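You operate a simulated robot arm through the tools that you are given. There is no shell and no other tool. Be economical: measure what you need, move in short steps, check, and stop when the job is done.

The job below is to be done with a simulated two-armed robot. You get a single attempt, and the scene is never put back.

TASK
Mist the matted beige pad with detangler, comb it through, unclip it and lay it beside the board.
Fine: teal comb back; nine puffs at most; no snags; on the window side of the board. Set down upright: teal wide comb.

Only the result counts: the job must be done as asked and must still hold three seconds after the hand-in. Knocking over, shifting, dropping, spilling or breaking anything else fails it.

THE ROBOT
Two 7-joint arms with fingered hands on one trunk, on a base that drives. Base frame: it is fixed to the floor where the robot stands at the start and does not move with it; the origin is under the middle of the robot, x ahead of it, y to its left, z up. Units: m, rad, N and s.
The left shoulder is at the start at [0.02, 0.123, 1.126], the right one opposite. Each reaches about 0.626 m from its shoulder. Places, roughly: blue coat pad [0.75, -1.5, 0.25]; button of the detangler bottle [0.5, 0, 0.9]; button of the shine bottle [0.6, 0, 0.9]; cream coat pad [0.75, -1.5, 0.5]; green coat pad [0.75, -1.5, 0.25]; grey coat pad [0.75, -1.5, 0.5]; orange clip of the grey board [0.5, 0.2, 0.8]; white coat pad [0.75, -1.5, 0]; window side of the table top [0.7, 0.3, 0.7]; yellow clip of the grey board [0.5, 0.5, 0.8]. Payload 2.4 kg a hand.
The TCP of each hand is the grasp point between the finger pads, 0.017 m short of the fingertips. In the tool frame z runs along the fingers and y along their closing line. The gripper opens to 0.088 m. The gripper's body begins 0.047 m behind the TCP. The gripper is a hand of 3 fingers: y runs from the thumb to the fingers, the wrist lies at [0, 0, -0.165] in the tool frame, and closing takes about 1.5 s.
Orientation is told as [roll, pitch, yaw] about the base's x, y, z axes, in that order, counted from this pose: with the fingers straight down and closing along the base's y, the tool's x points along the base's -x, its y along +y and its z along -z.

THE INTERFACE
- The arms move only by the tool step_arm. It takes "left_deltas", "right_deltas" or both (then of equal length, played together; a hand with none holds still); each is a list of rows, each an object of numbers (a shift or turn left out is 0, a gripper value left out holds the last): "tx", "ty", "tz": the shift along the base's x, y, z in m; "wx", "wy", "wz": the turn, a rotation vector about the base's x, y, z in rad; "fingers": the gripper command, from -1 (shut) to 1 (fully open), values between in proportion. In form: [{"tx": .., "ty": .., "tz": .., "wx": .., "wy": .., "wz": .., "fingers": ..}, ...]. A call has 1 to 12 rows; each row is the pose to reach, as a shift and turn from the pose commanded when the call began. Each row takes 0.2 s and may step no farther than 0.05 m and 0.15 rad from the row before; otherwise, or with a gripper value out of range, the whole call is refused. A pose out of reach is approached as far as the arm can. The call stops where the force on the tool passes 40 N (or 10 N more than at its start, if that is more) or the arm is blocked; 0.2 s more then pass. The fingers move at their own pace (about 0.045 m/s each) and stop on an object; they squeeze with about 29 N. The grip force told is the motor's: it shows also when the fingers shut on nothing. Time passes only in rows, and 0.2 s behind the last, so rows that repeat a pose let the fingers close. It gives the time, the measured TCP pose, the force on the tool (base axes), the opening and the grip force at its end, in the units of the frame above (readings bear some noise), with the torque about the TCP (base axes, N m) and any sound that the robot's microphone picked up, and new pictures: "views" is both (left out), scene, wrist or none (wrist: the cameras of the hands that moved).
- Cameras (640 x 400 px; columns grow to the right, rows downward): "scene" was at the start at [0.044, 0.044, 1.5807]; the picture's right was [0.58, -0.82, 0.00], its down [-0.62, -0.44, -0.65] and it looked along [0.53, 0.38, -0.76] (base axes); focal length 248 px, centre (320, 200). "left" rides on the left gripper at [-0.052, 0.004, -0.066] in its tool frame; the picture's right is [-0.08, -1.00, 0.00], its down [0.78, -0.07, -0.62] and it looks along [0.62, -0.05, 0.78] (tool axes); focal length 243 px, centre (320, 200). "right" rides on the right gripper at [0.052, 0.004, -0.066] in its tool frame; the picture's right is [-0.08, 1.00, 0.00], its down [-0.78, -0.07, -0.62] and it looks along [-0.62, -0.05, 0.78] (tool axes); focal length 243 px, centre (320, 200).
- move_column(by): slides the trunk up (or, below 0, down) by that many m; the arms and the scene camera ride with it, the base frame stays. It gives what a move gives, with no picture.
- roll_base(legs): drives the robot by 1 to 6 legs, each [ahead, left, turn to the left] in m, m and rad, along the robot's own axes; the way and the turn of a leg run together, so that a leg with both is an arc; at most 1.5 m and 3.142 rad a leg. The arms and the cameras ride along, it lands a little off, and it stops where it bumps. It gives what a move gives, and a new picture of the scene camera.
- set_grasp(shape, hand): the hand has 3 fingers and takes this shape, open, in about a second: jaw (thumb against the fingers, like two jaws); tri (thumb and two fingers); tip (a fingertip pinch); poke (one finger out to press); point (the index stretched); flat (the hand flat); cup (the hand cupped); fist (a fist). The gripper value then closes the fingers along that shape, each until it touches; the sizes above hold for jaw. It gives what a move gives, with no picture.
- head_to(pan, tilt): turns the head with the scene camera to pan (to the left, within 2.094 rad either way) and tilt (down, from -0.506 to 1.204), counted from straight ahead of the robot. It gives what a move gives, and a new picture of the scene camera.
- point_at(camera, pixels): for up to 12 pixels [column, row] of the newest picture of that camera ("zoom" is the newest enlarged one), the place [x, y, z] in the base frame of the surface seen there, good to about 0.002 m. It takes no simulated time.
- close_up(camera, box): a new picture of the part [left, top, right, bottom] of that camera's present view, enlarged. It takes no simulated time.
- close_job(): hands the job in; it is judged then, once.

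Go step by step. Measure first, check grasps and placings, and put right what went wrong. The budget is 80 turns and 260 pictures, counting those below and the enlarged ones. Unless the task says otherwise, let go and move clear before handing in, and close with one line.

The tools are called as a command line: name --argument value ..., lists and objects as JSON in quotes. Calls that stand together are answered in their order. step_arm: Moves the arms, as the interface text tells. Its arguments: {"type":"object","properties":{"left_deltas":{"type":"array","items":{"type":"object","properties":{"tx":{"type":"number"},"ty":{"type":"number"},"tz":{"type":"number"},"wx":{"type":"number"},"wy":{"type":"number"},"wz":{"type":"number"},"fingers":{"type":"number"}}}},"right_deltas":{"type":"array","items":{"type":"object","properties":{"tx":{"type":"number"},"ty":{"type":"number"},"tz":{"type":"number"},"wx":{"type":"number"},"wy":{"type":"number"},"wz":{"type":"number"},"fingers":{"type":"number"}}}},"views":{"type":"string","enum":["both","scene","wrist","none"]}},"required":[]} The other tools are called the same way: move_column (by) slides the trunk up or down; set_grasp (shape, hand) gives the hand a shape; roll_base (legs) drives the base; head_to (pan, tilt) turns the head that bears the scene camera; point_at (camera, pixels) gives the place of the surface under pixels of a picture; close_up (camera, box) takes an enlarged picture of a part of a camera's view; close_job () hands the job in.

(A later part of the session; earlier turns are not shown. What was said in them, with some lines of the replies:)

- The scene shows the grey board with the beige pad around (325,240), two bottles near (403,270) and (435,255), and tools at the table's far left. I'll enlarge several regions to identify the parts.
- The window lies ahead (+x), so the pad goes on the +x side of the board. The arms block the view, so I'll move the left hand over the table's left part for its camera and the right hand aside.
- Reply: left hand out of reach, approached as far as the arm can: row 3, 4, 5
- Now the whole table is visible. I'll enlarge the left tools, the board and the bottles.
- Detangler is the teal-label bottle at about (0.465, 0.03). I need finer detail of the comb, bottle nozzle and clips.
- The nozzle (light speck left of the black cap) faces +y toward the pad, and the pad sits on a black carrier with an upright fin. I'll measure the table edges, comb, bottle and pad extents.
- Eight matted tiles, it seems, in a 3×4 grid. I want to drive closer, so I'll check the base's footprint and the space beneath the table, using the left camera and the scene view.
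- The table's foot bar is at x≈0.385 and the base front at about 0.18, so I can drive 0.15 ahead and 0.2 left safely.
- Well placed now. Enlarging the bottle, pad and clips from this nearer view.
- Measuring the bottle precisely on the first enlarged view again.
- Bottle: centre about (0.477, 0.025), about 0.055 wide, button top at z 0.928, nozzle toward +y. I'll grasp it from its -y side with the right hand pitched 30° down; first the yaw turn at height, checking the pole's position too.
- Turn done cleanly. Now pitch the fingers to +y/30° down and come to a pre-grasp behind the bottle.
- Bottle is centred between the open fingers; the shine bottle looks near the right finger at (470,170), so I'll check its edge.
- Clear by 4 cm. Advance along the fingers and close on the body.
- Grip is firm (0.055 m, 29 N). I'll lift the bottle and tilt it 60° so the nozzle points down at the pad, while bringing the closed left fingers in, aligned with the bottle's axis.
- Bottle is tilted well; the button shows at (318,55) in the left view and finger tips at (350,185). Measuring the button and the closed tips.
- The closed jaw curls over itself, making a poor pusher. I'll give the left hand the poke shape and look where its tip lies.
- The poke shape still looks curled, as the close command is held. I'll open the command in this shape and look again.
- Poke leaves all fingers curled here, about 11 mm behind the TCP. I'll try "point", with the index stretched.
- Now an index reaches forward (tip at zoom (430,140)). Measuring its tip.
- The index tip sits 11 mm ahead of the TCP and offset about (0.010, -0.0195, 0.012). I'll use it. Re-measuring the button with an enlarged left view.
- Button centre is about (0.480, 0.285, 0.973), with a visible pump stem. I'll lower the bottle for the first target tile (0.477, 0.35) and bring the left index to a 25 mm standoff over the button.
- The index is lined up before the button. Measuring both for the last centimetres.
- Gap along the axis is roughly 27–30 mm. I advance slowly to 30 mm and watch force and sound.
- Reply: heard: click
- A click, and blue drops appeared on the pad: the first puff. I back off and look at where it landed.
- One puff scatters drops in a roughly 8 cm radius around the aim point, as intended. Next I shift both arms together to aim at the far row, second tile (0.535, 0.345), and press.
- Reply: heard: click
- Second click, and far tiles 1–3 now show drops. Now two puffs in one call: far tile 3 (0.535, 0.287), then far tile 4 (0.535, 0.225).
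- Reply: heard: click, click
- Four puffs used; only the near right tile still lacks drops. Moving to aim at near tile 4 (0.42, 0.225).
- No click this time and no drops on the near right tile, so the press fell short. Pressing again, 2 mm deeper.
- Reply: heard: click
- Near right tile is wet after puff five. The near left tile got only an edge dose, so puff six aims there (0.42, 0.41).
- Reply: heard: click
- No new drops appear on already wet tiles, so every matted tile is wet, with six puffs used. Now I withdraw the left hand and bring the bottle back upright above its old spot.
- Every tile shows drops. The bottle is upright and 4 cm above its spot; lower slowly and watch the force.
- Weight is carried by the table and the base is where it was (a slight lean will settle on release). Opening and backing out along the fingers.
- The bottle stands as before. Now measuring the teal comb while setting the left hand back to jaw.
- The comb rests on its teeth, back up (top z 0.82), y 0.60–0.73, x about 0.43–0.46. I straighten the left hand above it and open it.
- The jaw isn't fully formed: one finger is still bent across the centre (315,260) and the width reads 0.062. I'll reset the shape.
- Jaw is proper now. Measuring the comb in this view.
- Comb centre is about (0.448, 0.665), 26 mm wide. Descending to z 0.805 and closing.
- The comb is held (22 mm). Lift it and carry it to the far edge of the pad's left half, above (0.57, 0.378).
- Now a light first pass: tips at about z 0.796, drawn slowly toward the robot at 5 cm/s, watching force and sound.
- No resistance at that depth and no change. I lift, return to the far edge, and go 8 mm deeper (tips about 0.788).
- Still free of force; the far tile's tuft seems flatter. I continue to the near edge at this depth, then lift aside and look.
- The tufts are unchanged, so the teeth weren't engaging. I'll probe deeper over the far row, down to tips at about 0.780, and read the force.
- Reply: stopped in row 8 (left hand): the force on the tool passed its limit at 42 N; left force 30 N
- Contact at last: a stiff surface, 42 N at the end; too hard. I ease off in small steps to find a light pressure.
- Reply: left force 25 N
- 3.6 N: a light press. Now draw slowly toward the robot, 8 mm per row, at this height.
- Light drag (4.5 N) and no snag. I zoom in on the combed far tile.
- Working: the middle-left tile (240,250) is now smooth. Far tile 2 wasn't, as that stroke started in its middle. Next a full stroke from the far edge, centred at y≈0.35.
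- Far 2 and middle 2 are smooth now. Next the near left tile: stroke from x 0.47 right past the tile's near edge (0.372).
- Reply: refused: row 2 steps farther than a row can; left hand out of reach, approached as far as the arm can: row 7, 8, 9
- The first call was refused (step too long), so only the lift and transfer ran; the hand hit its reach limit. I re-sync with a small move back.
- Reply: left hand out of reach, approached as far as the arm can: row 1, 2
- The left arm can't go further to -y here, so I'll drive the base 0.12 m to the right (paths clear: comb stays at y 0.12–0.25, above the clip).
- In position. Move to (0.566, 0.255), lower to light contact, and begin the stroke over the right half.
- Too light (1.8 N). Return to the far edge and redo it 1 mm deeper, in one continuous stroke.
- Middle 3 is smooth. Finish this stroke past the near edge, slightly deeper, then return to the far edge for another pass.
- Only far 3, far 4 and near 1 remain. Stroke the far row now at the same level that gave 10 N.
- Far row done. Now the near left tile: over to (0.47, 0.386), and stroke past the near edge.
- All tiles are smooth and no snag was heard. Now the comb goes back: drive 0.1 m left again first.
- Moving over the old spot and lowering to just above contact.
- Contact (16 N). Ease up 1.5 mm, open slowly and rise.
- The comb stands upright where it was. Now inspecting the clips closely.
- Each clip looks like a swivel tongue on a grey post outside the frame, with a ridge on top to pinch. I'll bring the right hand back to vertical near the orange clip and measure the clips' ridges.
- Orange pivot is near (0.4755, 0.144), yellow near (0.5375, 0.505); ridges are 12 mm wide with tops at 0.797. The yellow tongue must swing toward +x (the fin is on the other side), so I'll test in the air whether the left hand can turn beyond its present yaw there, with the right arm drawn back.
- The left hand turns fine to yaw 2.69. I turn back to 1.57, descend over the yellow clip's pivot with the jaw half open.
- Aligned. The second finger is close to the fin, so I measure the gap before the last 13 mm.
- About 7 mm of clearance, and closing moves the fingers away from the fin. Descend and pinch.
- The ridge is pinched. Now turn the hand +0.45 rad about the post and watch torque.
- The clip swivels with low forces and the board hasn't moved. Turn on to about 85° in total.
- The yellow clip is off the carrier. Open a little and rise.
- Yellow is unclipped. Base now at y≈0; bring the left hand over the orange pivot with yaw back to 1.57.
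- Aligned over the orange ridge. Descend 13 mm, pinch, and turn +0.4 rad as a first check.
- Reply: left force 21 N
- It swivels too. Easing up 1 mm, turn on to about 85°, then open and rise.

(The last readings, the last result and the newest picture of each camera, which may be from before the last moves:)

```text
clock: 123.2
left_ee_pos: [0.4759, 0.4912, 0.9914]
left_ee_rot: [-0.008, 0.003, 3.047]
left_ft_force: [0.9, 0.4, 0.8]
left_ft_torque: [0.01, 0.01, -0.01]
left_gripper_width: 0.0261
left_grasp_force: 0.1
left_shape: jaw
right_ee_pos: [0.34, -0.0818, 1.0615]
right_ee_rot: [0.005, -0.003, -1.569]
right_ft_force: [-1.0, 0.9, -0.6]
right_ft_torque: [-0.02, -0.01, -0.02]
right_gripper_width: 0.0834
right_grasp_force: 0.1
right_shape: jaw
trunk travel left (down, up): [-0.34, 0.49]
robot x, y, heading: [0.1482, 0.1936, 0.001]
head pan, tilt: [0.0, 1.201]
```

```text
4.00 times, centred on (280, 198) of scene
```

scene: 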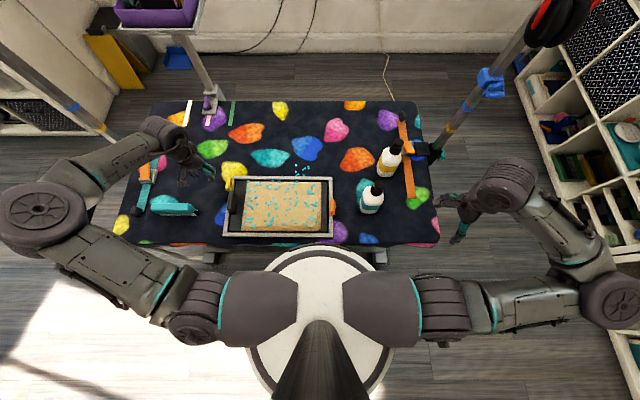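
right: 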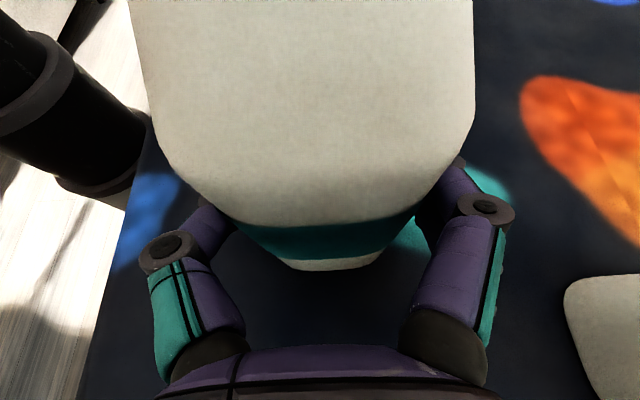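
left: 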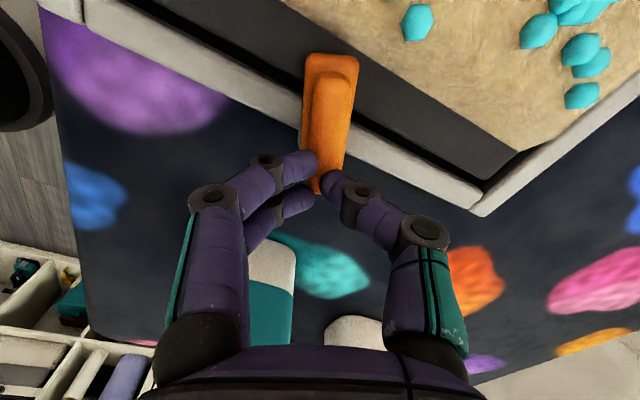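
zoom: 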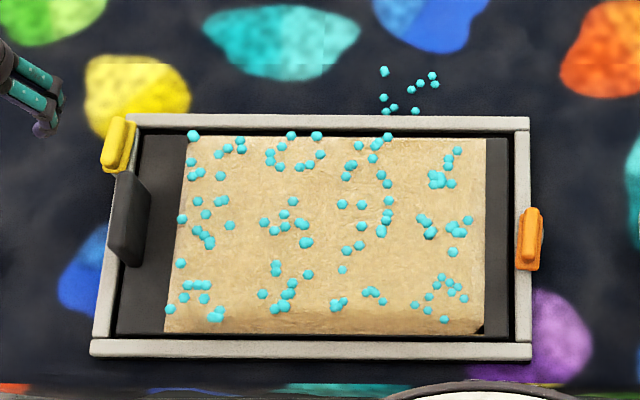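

Both clips are swung clear of the carrier. With few turns left I'll chain the moves: turn the left hand back to yaw 0, pitch it 45° forward, and hover with open jaws right above the fin (0.4725, 0.475).

step_arm --left_deltas '[{"wz": -0.14}, {"wz": -0.28}, {"wz": -0.42}, {"wz": -0.56}, {"wz": -0.7}, {"wz": -0.84}, {"wz": -0.98}, {"wz": -1.12}, {"wz": -1.26}, {"wz": -1.4}, {"wz": -1.54}]' --views "none"

step_arm --left_deltas '[{"wz": -0.137, "fingers": 0.2}, {"wz": -0.274}, {"wz": -0.411}, {"wz": -0.548}, {"wz": -0.685}, {"wz": -0.822}, {"wz": -0.959}, {"wz": -1.096}, {"wz": -1.233}, {"wz": -1.37}, {"wz": -1.507, "ty": -0.016}]' --views "none"

step_arm --left_deltas '[{"wy": -0.131, "tz": -0.015}, {"wy": -0.262, "tz": -0.03}, {"wy": -0.393, "tz": -0.05}, {"wy": -0.524, "tz": -0.07}, {"wy": -0.655, "tz": -0.09}, {"wy": -0.785, "tz": -0.11}, {"wy": -0.785, "tz": -0.11}]' --views "both"

close_up --camera "scene" --box '[190, 150, 290, 240]'

point_at --camera "scene" --pixels '[[239, 182], [239, 232], [316, 232], [316, 186], [331, 178], [236, 195], [230, 218]]'

```text
clock: 125.7
left_ee_pos: [0.4759, 0.4916, 0.9914]
left_ee_rot: [-0.009, 0.004, 1.504]
left_ft_force: [0.1, -0.9, -0.3]
left_ft_torque: [0.0, -0.02, -0.01]
left_gripper_width: 0.0261
left_grasp_force: 0.0
left_shape: jaw
right_ee_pos: [0.3393, -0.0826, 1.061]
right_ee_rot: [0.004, -0.001, -1.569]
right_ft_force: [0.5, 0.4, -0.5]
right_ft_torque: [0.02, 0.01, 0.0]
right_gripper_width: 0.0837
right_grasp_force: 0.0
right_shape: jaw
trunk travel left (down, up): [-0.34, 0.49]
robot x, y, heading: [0.1519, 0.1953, 0.001]
head pan, tilt: [0.0, 1.201]
```

```text
clock: 128.1
left_ee_pos: [0.4762, 0.4743, 0.9923]
left_ee_rot: [-0.009, 0.004, -0.001]
left_ft_force: [0.1, 0.6, -0.3]
left_ft_torque: [-0.04, -0.02, 0.0]
left_gripper_width: 0.0525
left_grasp_force: 0.0
left_shape: jaw
right_ee_pos: [0.3389, -0.0831, 1.062]
right_ee_rot: [0.004, -0.001, -1.569]
right_ft_force: [0.0, 0.0, 0.7]
right_ft_torque: [0.01, -0.01, -0.04]
right_gripper_width: 0.0834
right_grasp_force: 0.0
right_shape: jaw
trunk travel left (down, up): [-0.34, 0.49]
robot x, y, heading: [0.1527, 0.1947, -0.004]
head pan, tilt: [0.0, 1.201]
```

```text
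clock: 129.7
left_ee_pos: [0.4753, 0.4757, 0.8807]
left_ee_rot: [-0.01, -0.783, 0.001]
left_ft_force: [-0.1, 0.1, -0.2]
left_ft_torque: [-0.01, -0.02, 0.03]
left_gripper_width: 0.0525
left_grasp_force: 0.1
left_shape: jaw
right_ee_pos: [0.3399, -0.0827, 1.0613]
right_ee_rot: [0.005, -0.004, -1.569]
right_ft_force: [0.3, -0.1, -0.7]
right_ft_torque: [0.01, -0.08, -0.06]
right_gripper_width: 0.0836
right_grasp_force: 0.1
right_shape: jaw
trunk travel left (down, up): [-0.34, 0.49]
robot x, y, heading: [0.1459, 0.1906, -0.001]
head pan, tilt: [0.0, 1.201]
```

scene: 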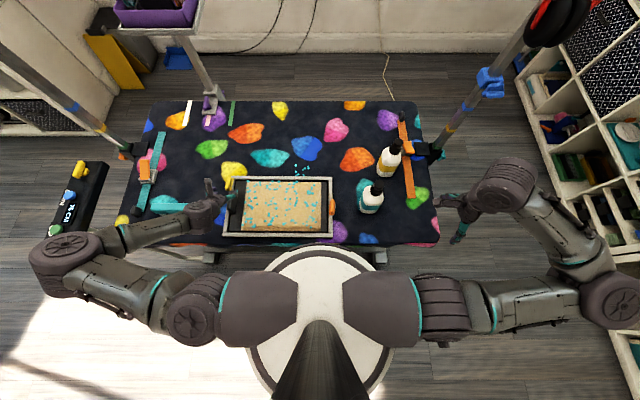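
left: 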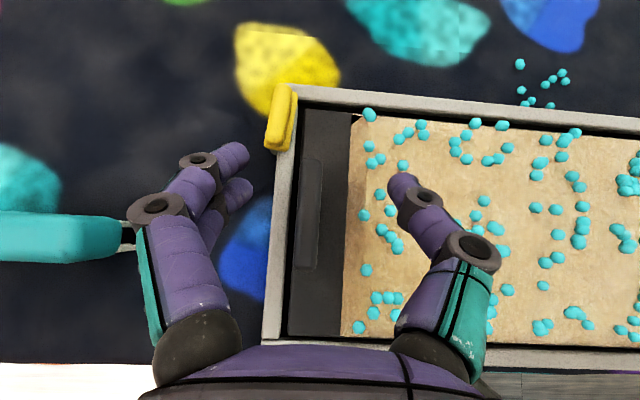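

```text
4.44 times, centred on (240, 195) of scene
```

zoom: 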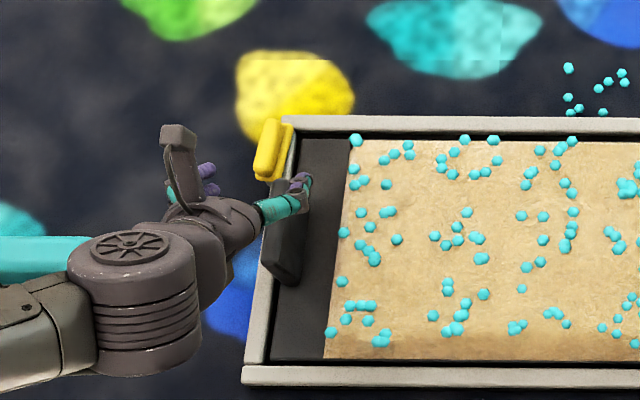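

```text
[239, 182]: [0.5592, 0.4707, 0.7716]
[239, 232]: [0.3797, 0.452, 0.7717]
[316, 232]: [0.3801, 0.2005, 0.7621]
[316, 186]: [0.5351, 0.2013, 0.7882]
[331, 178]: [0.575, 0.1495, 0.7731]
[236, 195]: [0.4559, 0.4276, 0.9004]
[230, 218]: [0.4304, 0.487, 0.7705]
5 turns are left
```

The fin sits centred between the jaws. Descend 75 mm, close on it, and lift 60 mm, then look.

step_arm --left_deltas '[{"tx": -0.003, "tz": -0.04}, {"tx": -0.003, "tz": -0.065}, {"tx": -0.003, "tz": -0.076}, {"tx": -0.003, "tz": -0.076, "fingers": -1}, {"tx": -0.003, "tz": -0.076, "fingers": -1}, {"tx": -0.003, "tz": -0.076, "fingers": -1}, {"tx": -0.003, "tz": -0.076, "fingers": -1}, {"tx": -0.003, "tz": -0.076, "fingers": -1}]' --views "wrist"

step_arm --left_deltas '[{"tz": 0.012}, {"tz": 0.025}, {"tz": 0.04}, {"tz": 0.055}, {"tz": 0.07}]' --views "both"

close_up --camera "scene" --box '[190, 140, 350, 245]'

point_at --camera "zoom" --pixels '[[500, 150], [500, 330], [300, 250], [540, 240], [400, 200], [180, 310], [230, 130]]'

```text
clock: 131.4
left_ee_pos: [0.4752, 0.4756, 0.8058]
left_ee_rot: [-0.008, -0.781, 0.002]
left_ft_force: [0.4, 0.2, -0.2]
left_ft_torque: [0.01, 0.01, 0.03]
left_gripper_width: 0.0083
left_grasp_force: 29.3
left_shape: jaw
right_ee_pos: [0.3392, -0.0825, 1.0604]
right_ee_rot: [0.004, -0.002, -1.569]
right_ft_force: [-0.1, -0.4, 0.6]
right_ft_torque: [0.01, -0.01, 0.01]
right_gripper_width: 0.0837
right_grasp_force: 0.1
right_shape: jaw
trunk travel left (down, up): [-0.34, 0.49]
robot x, y, heading: [0.1556, 0.1903, -0.0]
head pan, tilt: [0.0, 1.201]
```

left: 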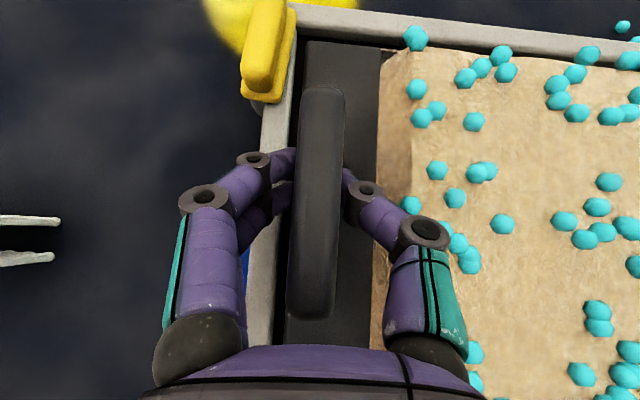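

```text
clock: 132.7
left_ee_pos: [0.4739, 0.4748, 0.8774]
left_ee_rot: [-0.008, -0.781, 0.0]
left_ft_force: [-0.2, 0.1, -2.2]
left_ft_torque: [0.26, -0.02, -0.04]
left_gripper_width: 0.0081
left_grasp_force: 29.1
left_shape: jaw
right_ee_pos: [0.339, -0.0835, 1.0614]
right_ee_rot: [0.003, -0.002, -1.568]
right_ft_force: [0.1, 0.0, -0.4]
right_ft_torque: [-0.01, 0.01, -0.05]
right_gripper_width: 0.0833
right_grasp_force: 0.1
right_shape: jaw
trunk travel left (down, up): [-0.34, 0.49]
robot x, y, heading: [0.1491, 0.1921, -0.003]
head pan, tilt: [0.0, 1.201]
```

scene: 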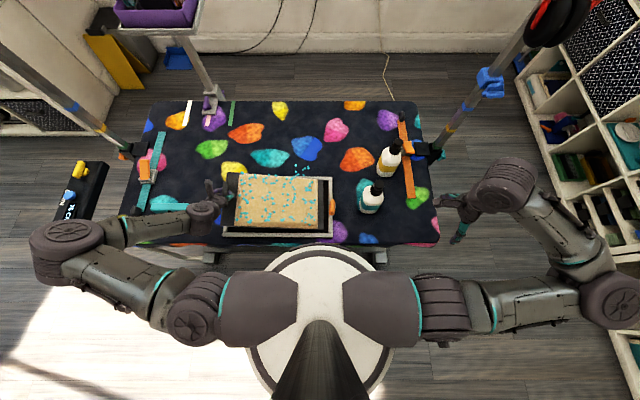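
left: 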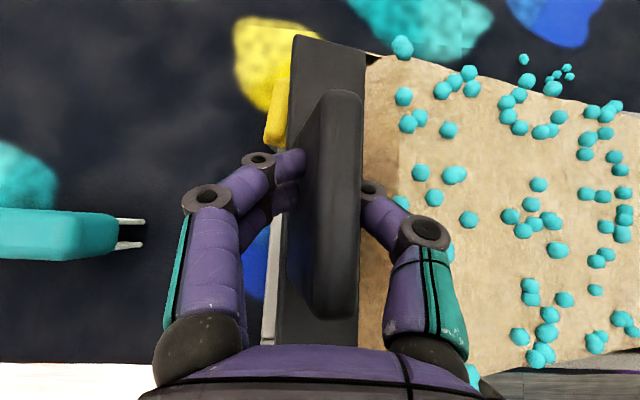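

```text
3.81 times, centred on (270, 192) of scene
```

zoom: 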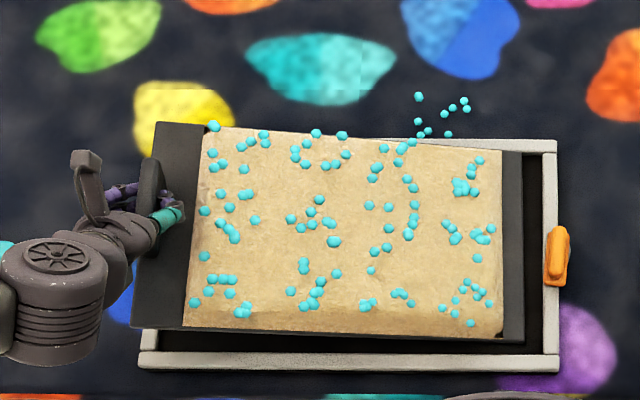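

```text
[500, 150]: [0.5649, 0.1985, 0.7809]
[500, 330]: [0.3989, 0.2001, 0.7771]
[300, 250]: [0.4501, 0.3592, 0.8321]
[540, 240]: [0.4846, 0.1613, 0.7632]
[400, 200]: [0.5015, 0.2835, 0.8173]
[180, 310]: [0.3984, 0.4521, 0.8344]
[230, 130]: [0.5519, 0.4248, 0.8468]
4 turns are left
```

The pad is held but droops about 0.22 rad toward its right end, still inside the frame. I level it with a counter-turn, lift further, inch the base ahead 4 cm, and carry it toward the window side.

step_arm --left_deltas '[{"tz": 0.02, "wx": -0.06}, {"tz": 0.04, "wx": -0.12}, {"tz": 0.06, "wx": -0.18}, {"tz": 0.065, "wx": -0.22}, {"tz": 0.065, "wx": -0.22}]' --views "none"

roll_base --legs '[[0.04, 0, 0]]'

step_arm --left_deltas '[{"tx": 0.02}, {"tx": 0.04}, {"tx": 0.06}, {"tx": 0.08}, {"tx": 0.1}, {"tx": 0.12}, {"tx": 0.14}, {"tx": 0.16}, {"tx": 0.175}, {"tx": 0.175}]' --views "both"

close_up --camera "scene" --box '[170, 100, 360, 245]'

point_at --camera "scene" --pixels '[[250, 150], [300, 150], [250, 185], [300, 185], [270, 170], [330, 170], [240, 170], [310, 165]]'

```text
clock: 133.8
left_ee_pos: [0.474, 0.4754, 0.9413]
left_ee_rot: [-0.317, -0.757, 0.215]
left_ft_force: [-0.1, 0.5, -1.7]
left_ft_torque: [0.28, 0.0, 0.02]
left_gripper_width: 0.0078
left_grasp_force: 28.4
left_shape: jaw
right_ee_pos: [0.3386, -0.0833, 1.0611]
right_ee_rot: [0.003, -0.001, -1.569]
right_ft_force: [0.1, 0.0, -0.3]
right_ft_torque: [-0.02, -0.01, 0.02]
right_gripper_width: 0.0837
right_grasp_force: 0.1
right_shape: jaw
trunk travel left (down, up): [-0.34, 0.49]
robot x, y, heading: [0.1483, 0.1916, 0.004]
head pan, tilt: [0.0, 1.201]
```

```text
clock: 134.7
left_ee_pos: [0.5166, 0.4752, 0.9404]
left_ee_rot: [-0.314, -0.756, 0.215]
left_ft_force: [-0.7, -0.6, -1.8]
left_ft_torque: [0.33, -0.01, 0.06]
left_gripper_width: 0.0078
left_grasp_force: 29.0
left_shape: jaw
right_ee_pos: [0.3822, -0.083, 1.0602]
right_ee_rot: [0.001, -0.002, -1.567]
right_ft_force: [0.6, -0.2, -0.7]
right_ft_torque: [-0.01, 0.06, -0.01]
right_gripper_width: 0.0833
right_grasp_force: 0.1
right_shape: jaw
trunk travel left (down, up): [-0.34, 0.49]
robot x, y, heading: [0.1937, 0.191, 0.003]
head pan, tilt: [0.0, 1.201]
```

scene: 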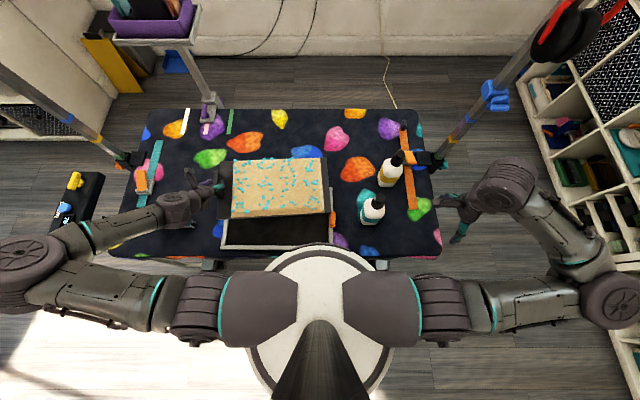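

```text
clock: 136.9
left_ee_pos: [0.6913, 0.474, 0.9426]
left_ee_rot: [-0.314, -0.757, 0.215]
left_ft_force: [-0.3, 1.0, -2.2]
left_ft_torque: [0.31, 0.04, -0.02]
left_gripper_width: 0.0076
left_grasp_force: 28.9
left_shape: jaw
right_ee_pos: [0.3815, -0.0828, 1.0616]
right_ee_rot: [0.003, -0.001, -1.569]
right_ft_force: [0.2, -0.5, 0.3]
right_ft_torque: [-0.01, 0.01, 0.0]
right_gripper_width: 0.0835
right_grasp_force: 0.1
right_shape: jaw
trunk travel left (down, up): [-0.34, 0.49]
robot x, y, heading: [0.1912, 0.1885, 0.003]
head pan, tilt: [0.0, 1.201]
```

scene: 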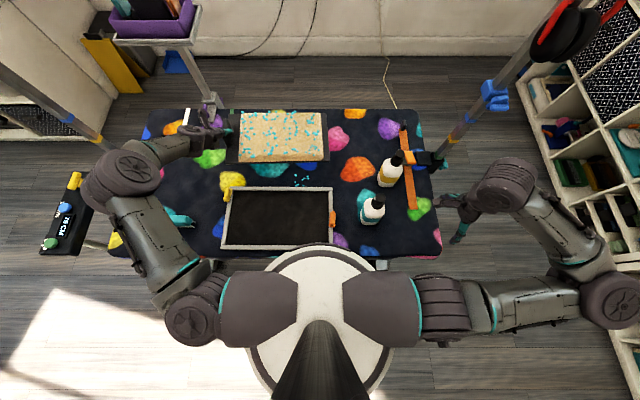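
left: 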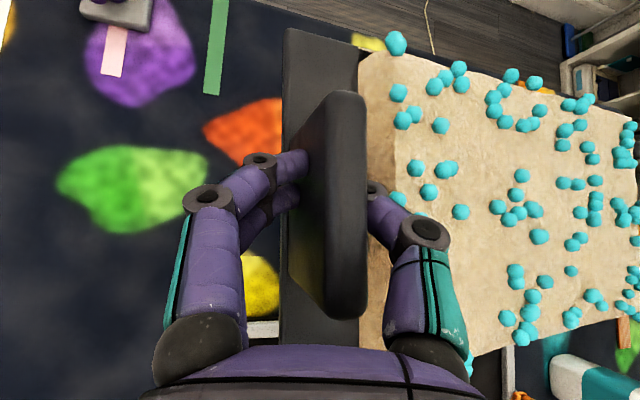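

```text
2.76 times, centred on (265, 172) of scene
```

zoom: 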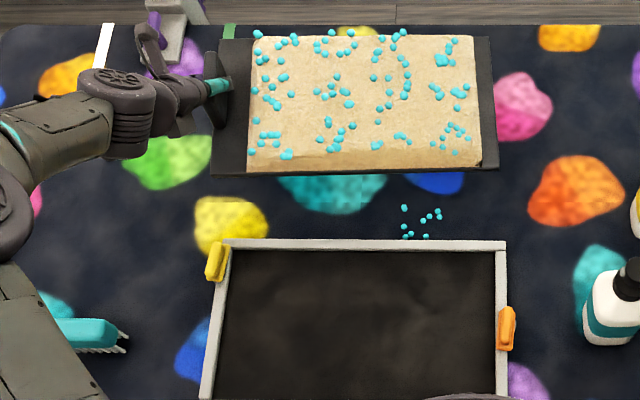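

```text
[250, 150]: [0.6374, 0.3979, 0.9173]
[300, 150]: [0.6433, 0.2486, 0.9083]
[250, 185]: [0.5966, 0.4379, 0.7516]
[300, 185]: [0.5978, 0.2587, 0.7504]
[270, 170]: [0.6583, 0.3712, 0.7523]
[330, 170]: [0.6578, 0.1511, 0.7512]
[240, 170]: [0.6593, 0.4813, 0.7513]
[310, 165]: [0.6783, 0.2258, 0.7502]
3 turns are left
```

The pad is clear of the board, nearly level, over x 0.60–0.79. I level the last bit, lower it to the table slowly, release, and withdraw.

step_arm --left_deltas '[{"tz": -0.035, "wx": -0.02}, {"tz": -0.07, "wx": -0.04}, {"tz": -0.1, "wx": -0.055}, {"tz": -0.118, "wx": -0.055}, {"tz": -0.126, "wx": -0.055}, {"tz": -0.131, "wx": -0.055}, {"tz": -0.135, "wx": -0.055}, {"tz": -0.138, "wx": -0.055}, {"tz": -0.141, "wx": -0.055}, {"tz": -0.143, "wx": -0.055}, {"tz": -0.145, "wx": -0.055}]' --views "none"

step_arm --left_deltas '[{"fingers": -0.6}, {"fingers": -0.3}, {"fingers": 0.1}, {"fingers": 0.1}, {"fingers": 0.1}, {"tz": 0.02}, {"tz": 0.045}, {"tz": 0.08}, {"tz": 0.12}, {"tz": 0.15, "tx": -0.03}, {"tz": 0.15, "tx": -0.07}, {"tz": 0.15, "tx": -0.11}]' --views "scene"

close_up --camera "scene" --box '[170, 100, 360, 245]'

point_at --camera "zoom" --pixels '[[300, 100], [440, 100], [300, 180], [480, 180], [240, 180], [300, 240], [230, 110], [490, 120]]'

```text
clock: 139.3
left_ee_pos: [0.6894, 0.4759, 0.7952]
left_ee_rot: [-0.388, -0.746, 0.265]
left_ft_force: [-0.5, 0.2, -0.9]
left_ft_torque: [0.24, 0.07, 0.01]
left_gripper_width: 0.0075
left_grasp_force: 29.2
left_shape: jaw
right_ee_pos: [0.3815, -0.0827, 1.0611]
right_ee_rot: [0.003, -0.003, -1.569]
right_ft_force: [0.4, 0.6, 0.7]
right_ft_torque: [0.01, 0.0, 0.02]
right_gripper_width: 0.0835
right_grasp_force: 0.0
right_shape: jaw
trunk travel left (down, up): [-0.34, 0.49]
robot x, y, heading: [0.1932, 0.1892, -0.001]
head pan, tilt: [0.0, 1.201]
```

```text
clock: 141.9
left_ee_pos: [0.5785, 0.4761, 0.9478]
left_ee_rot: [-0.387, -0.745, 0.263]
left_ft_force: [0.4, -0.8, 0.0]
left_ft_torque: [-0.01, -0.03, -0.06]
left_gripper_width: 0.0482
left_grasp_force: 0.1
left_shape: jaw
right_ee_pos: [0.3795, -0.0842, 1.0606]
right_ee_rot: [0.004, -0.002, -1.569]
right_ft_force: [0.0, -0.4, 0.2]
right_ft_torque: [0.04, 0.0, 0.0]
right_gripper_width: 0.0836
right_grasp_force: 0.1
right_shape: jaw
trunk travel left (down, up): [-0.34, 0.49]
robot x, y, heading: [0.1912, 0.1897, -0.004]
head pan, tilt: [0.0, 1.201]
```

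scene: 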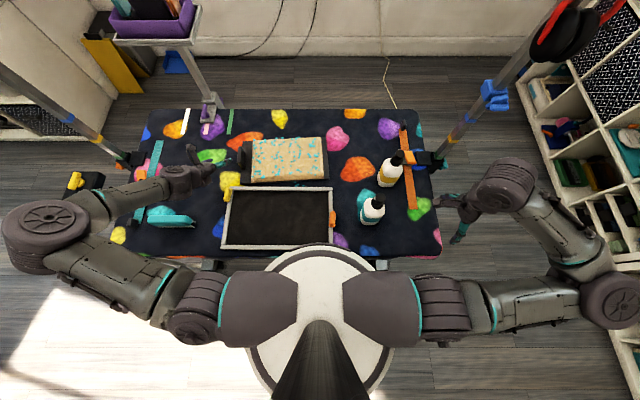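

```text
2.76 times, centred on (265, 172) of scene
```

zoom: 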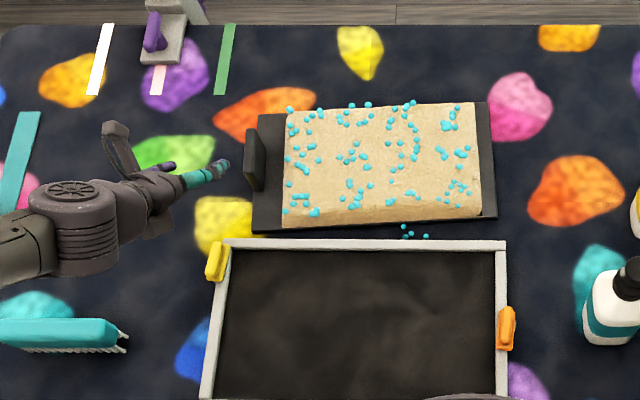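

```text
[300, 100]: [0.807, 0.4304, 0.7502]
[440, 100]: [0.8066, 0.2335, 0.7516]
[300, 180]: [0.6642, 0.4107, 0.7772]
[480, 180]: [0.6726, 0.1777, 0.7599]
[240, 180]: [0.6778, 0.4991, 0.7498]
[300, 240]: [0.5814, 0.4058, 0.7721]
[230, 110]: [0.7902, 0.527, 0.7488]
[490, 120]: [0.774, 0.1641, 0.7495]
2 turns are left
```

The pad lies flat on the table on the window side, clear of the board (its near edge in the zoom, about row 225, is beyond the frame at row 240). The comb and both bottles stand in their places and both hands are clear, so I hand in.

close_job

```text
The job is handed in.
```

I handed the job in. The beige pad is combed smooth, unclipped and lying flat on the window side of the board, just clear of it. I used six puffs and heard no snags. The teal comb stands upright where it was, and the detangler bottle is back in its place.
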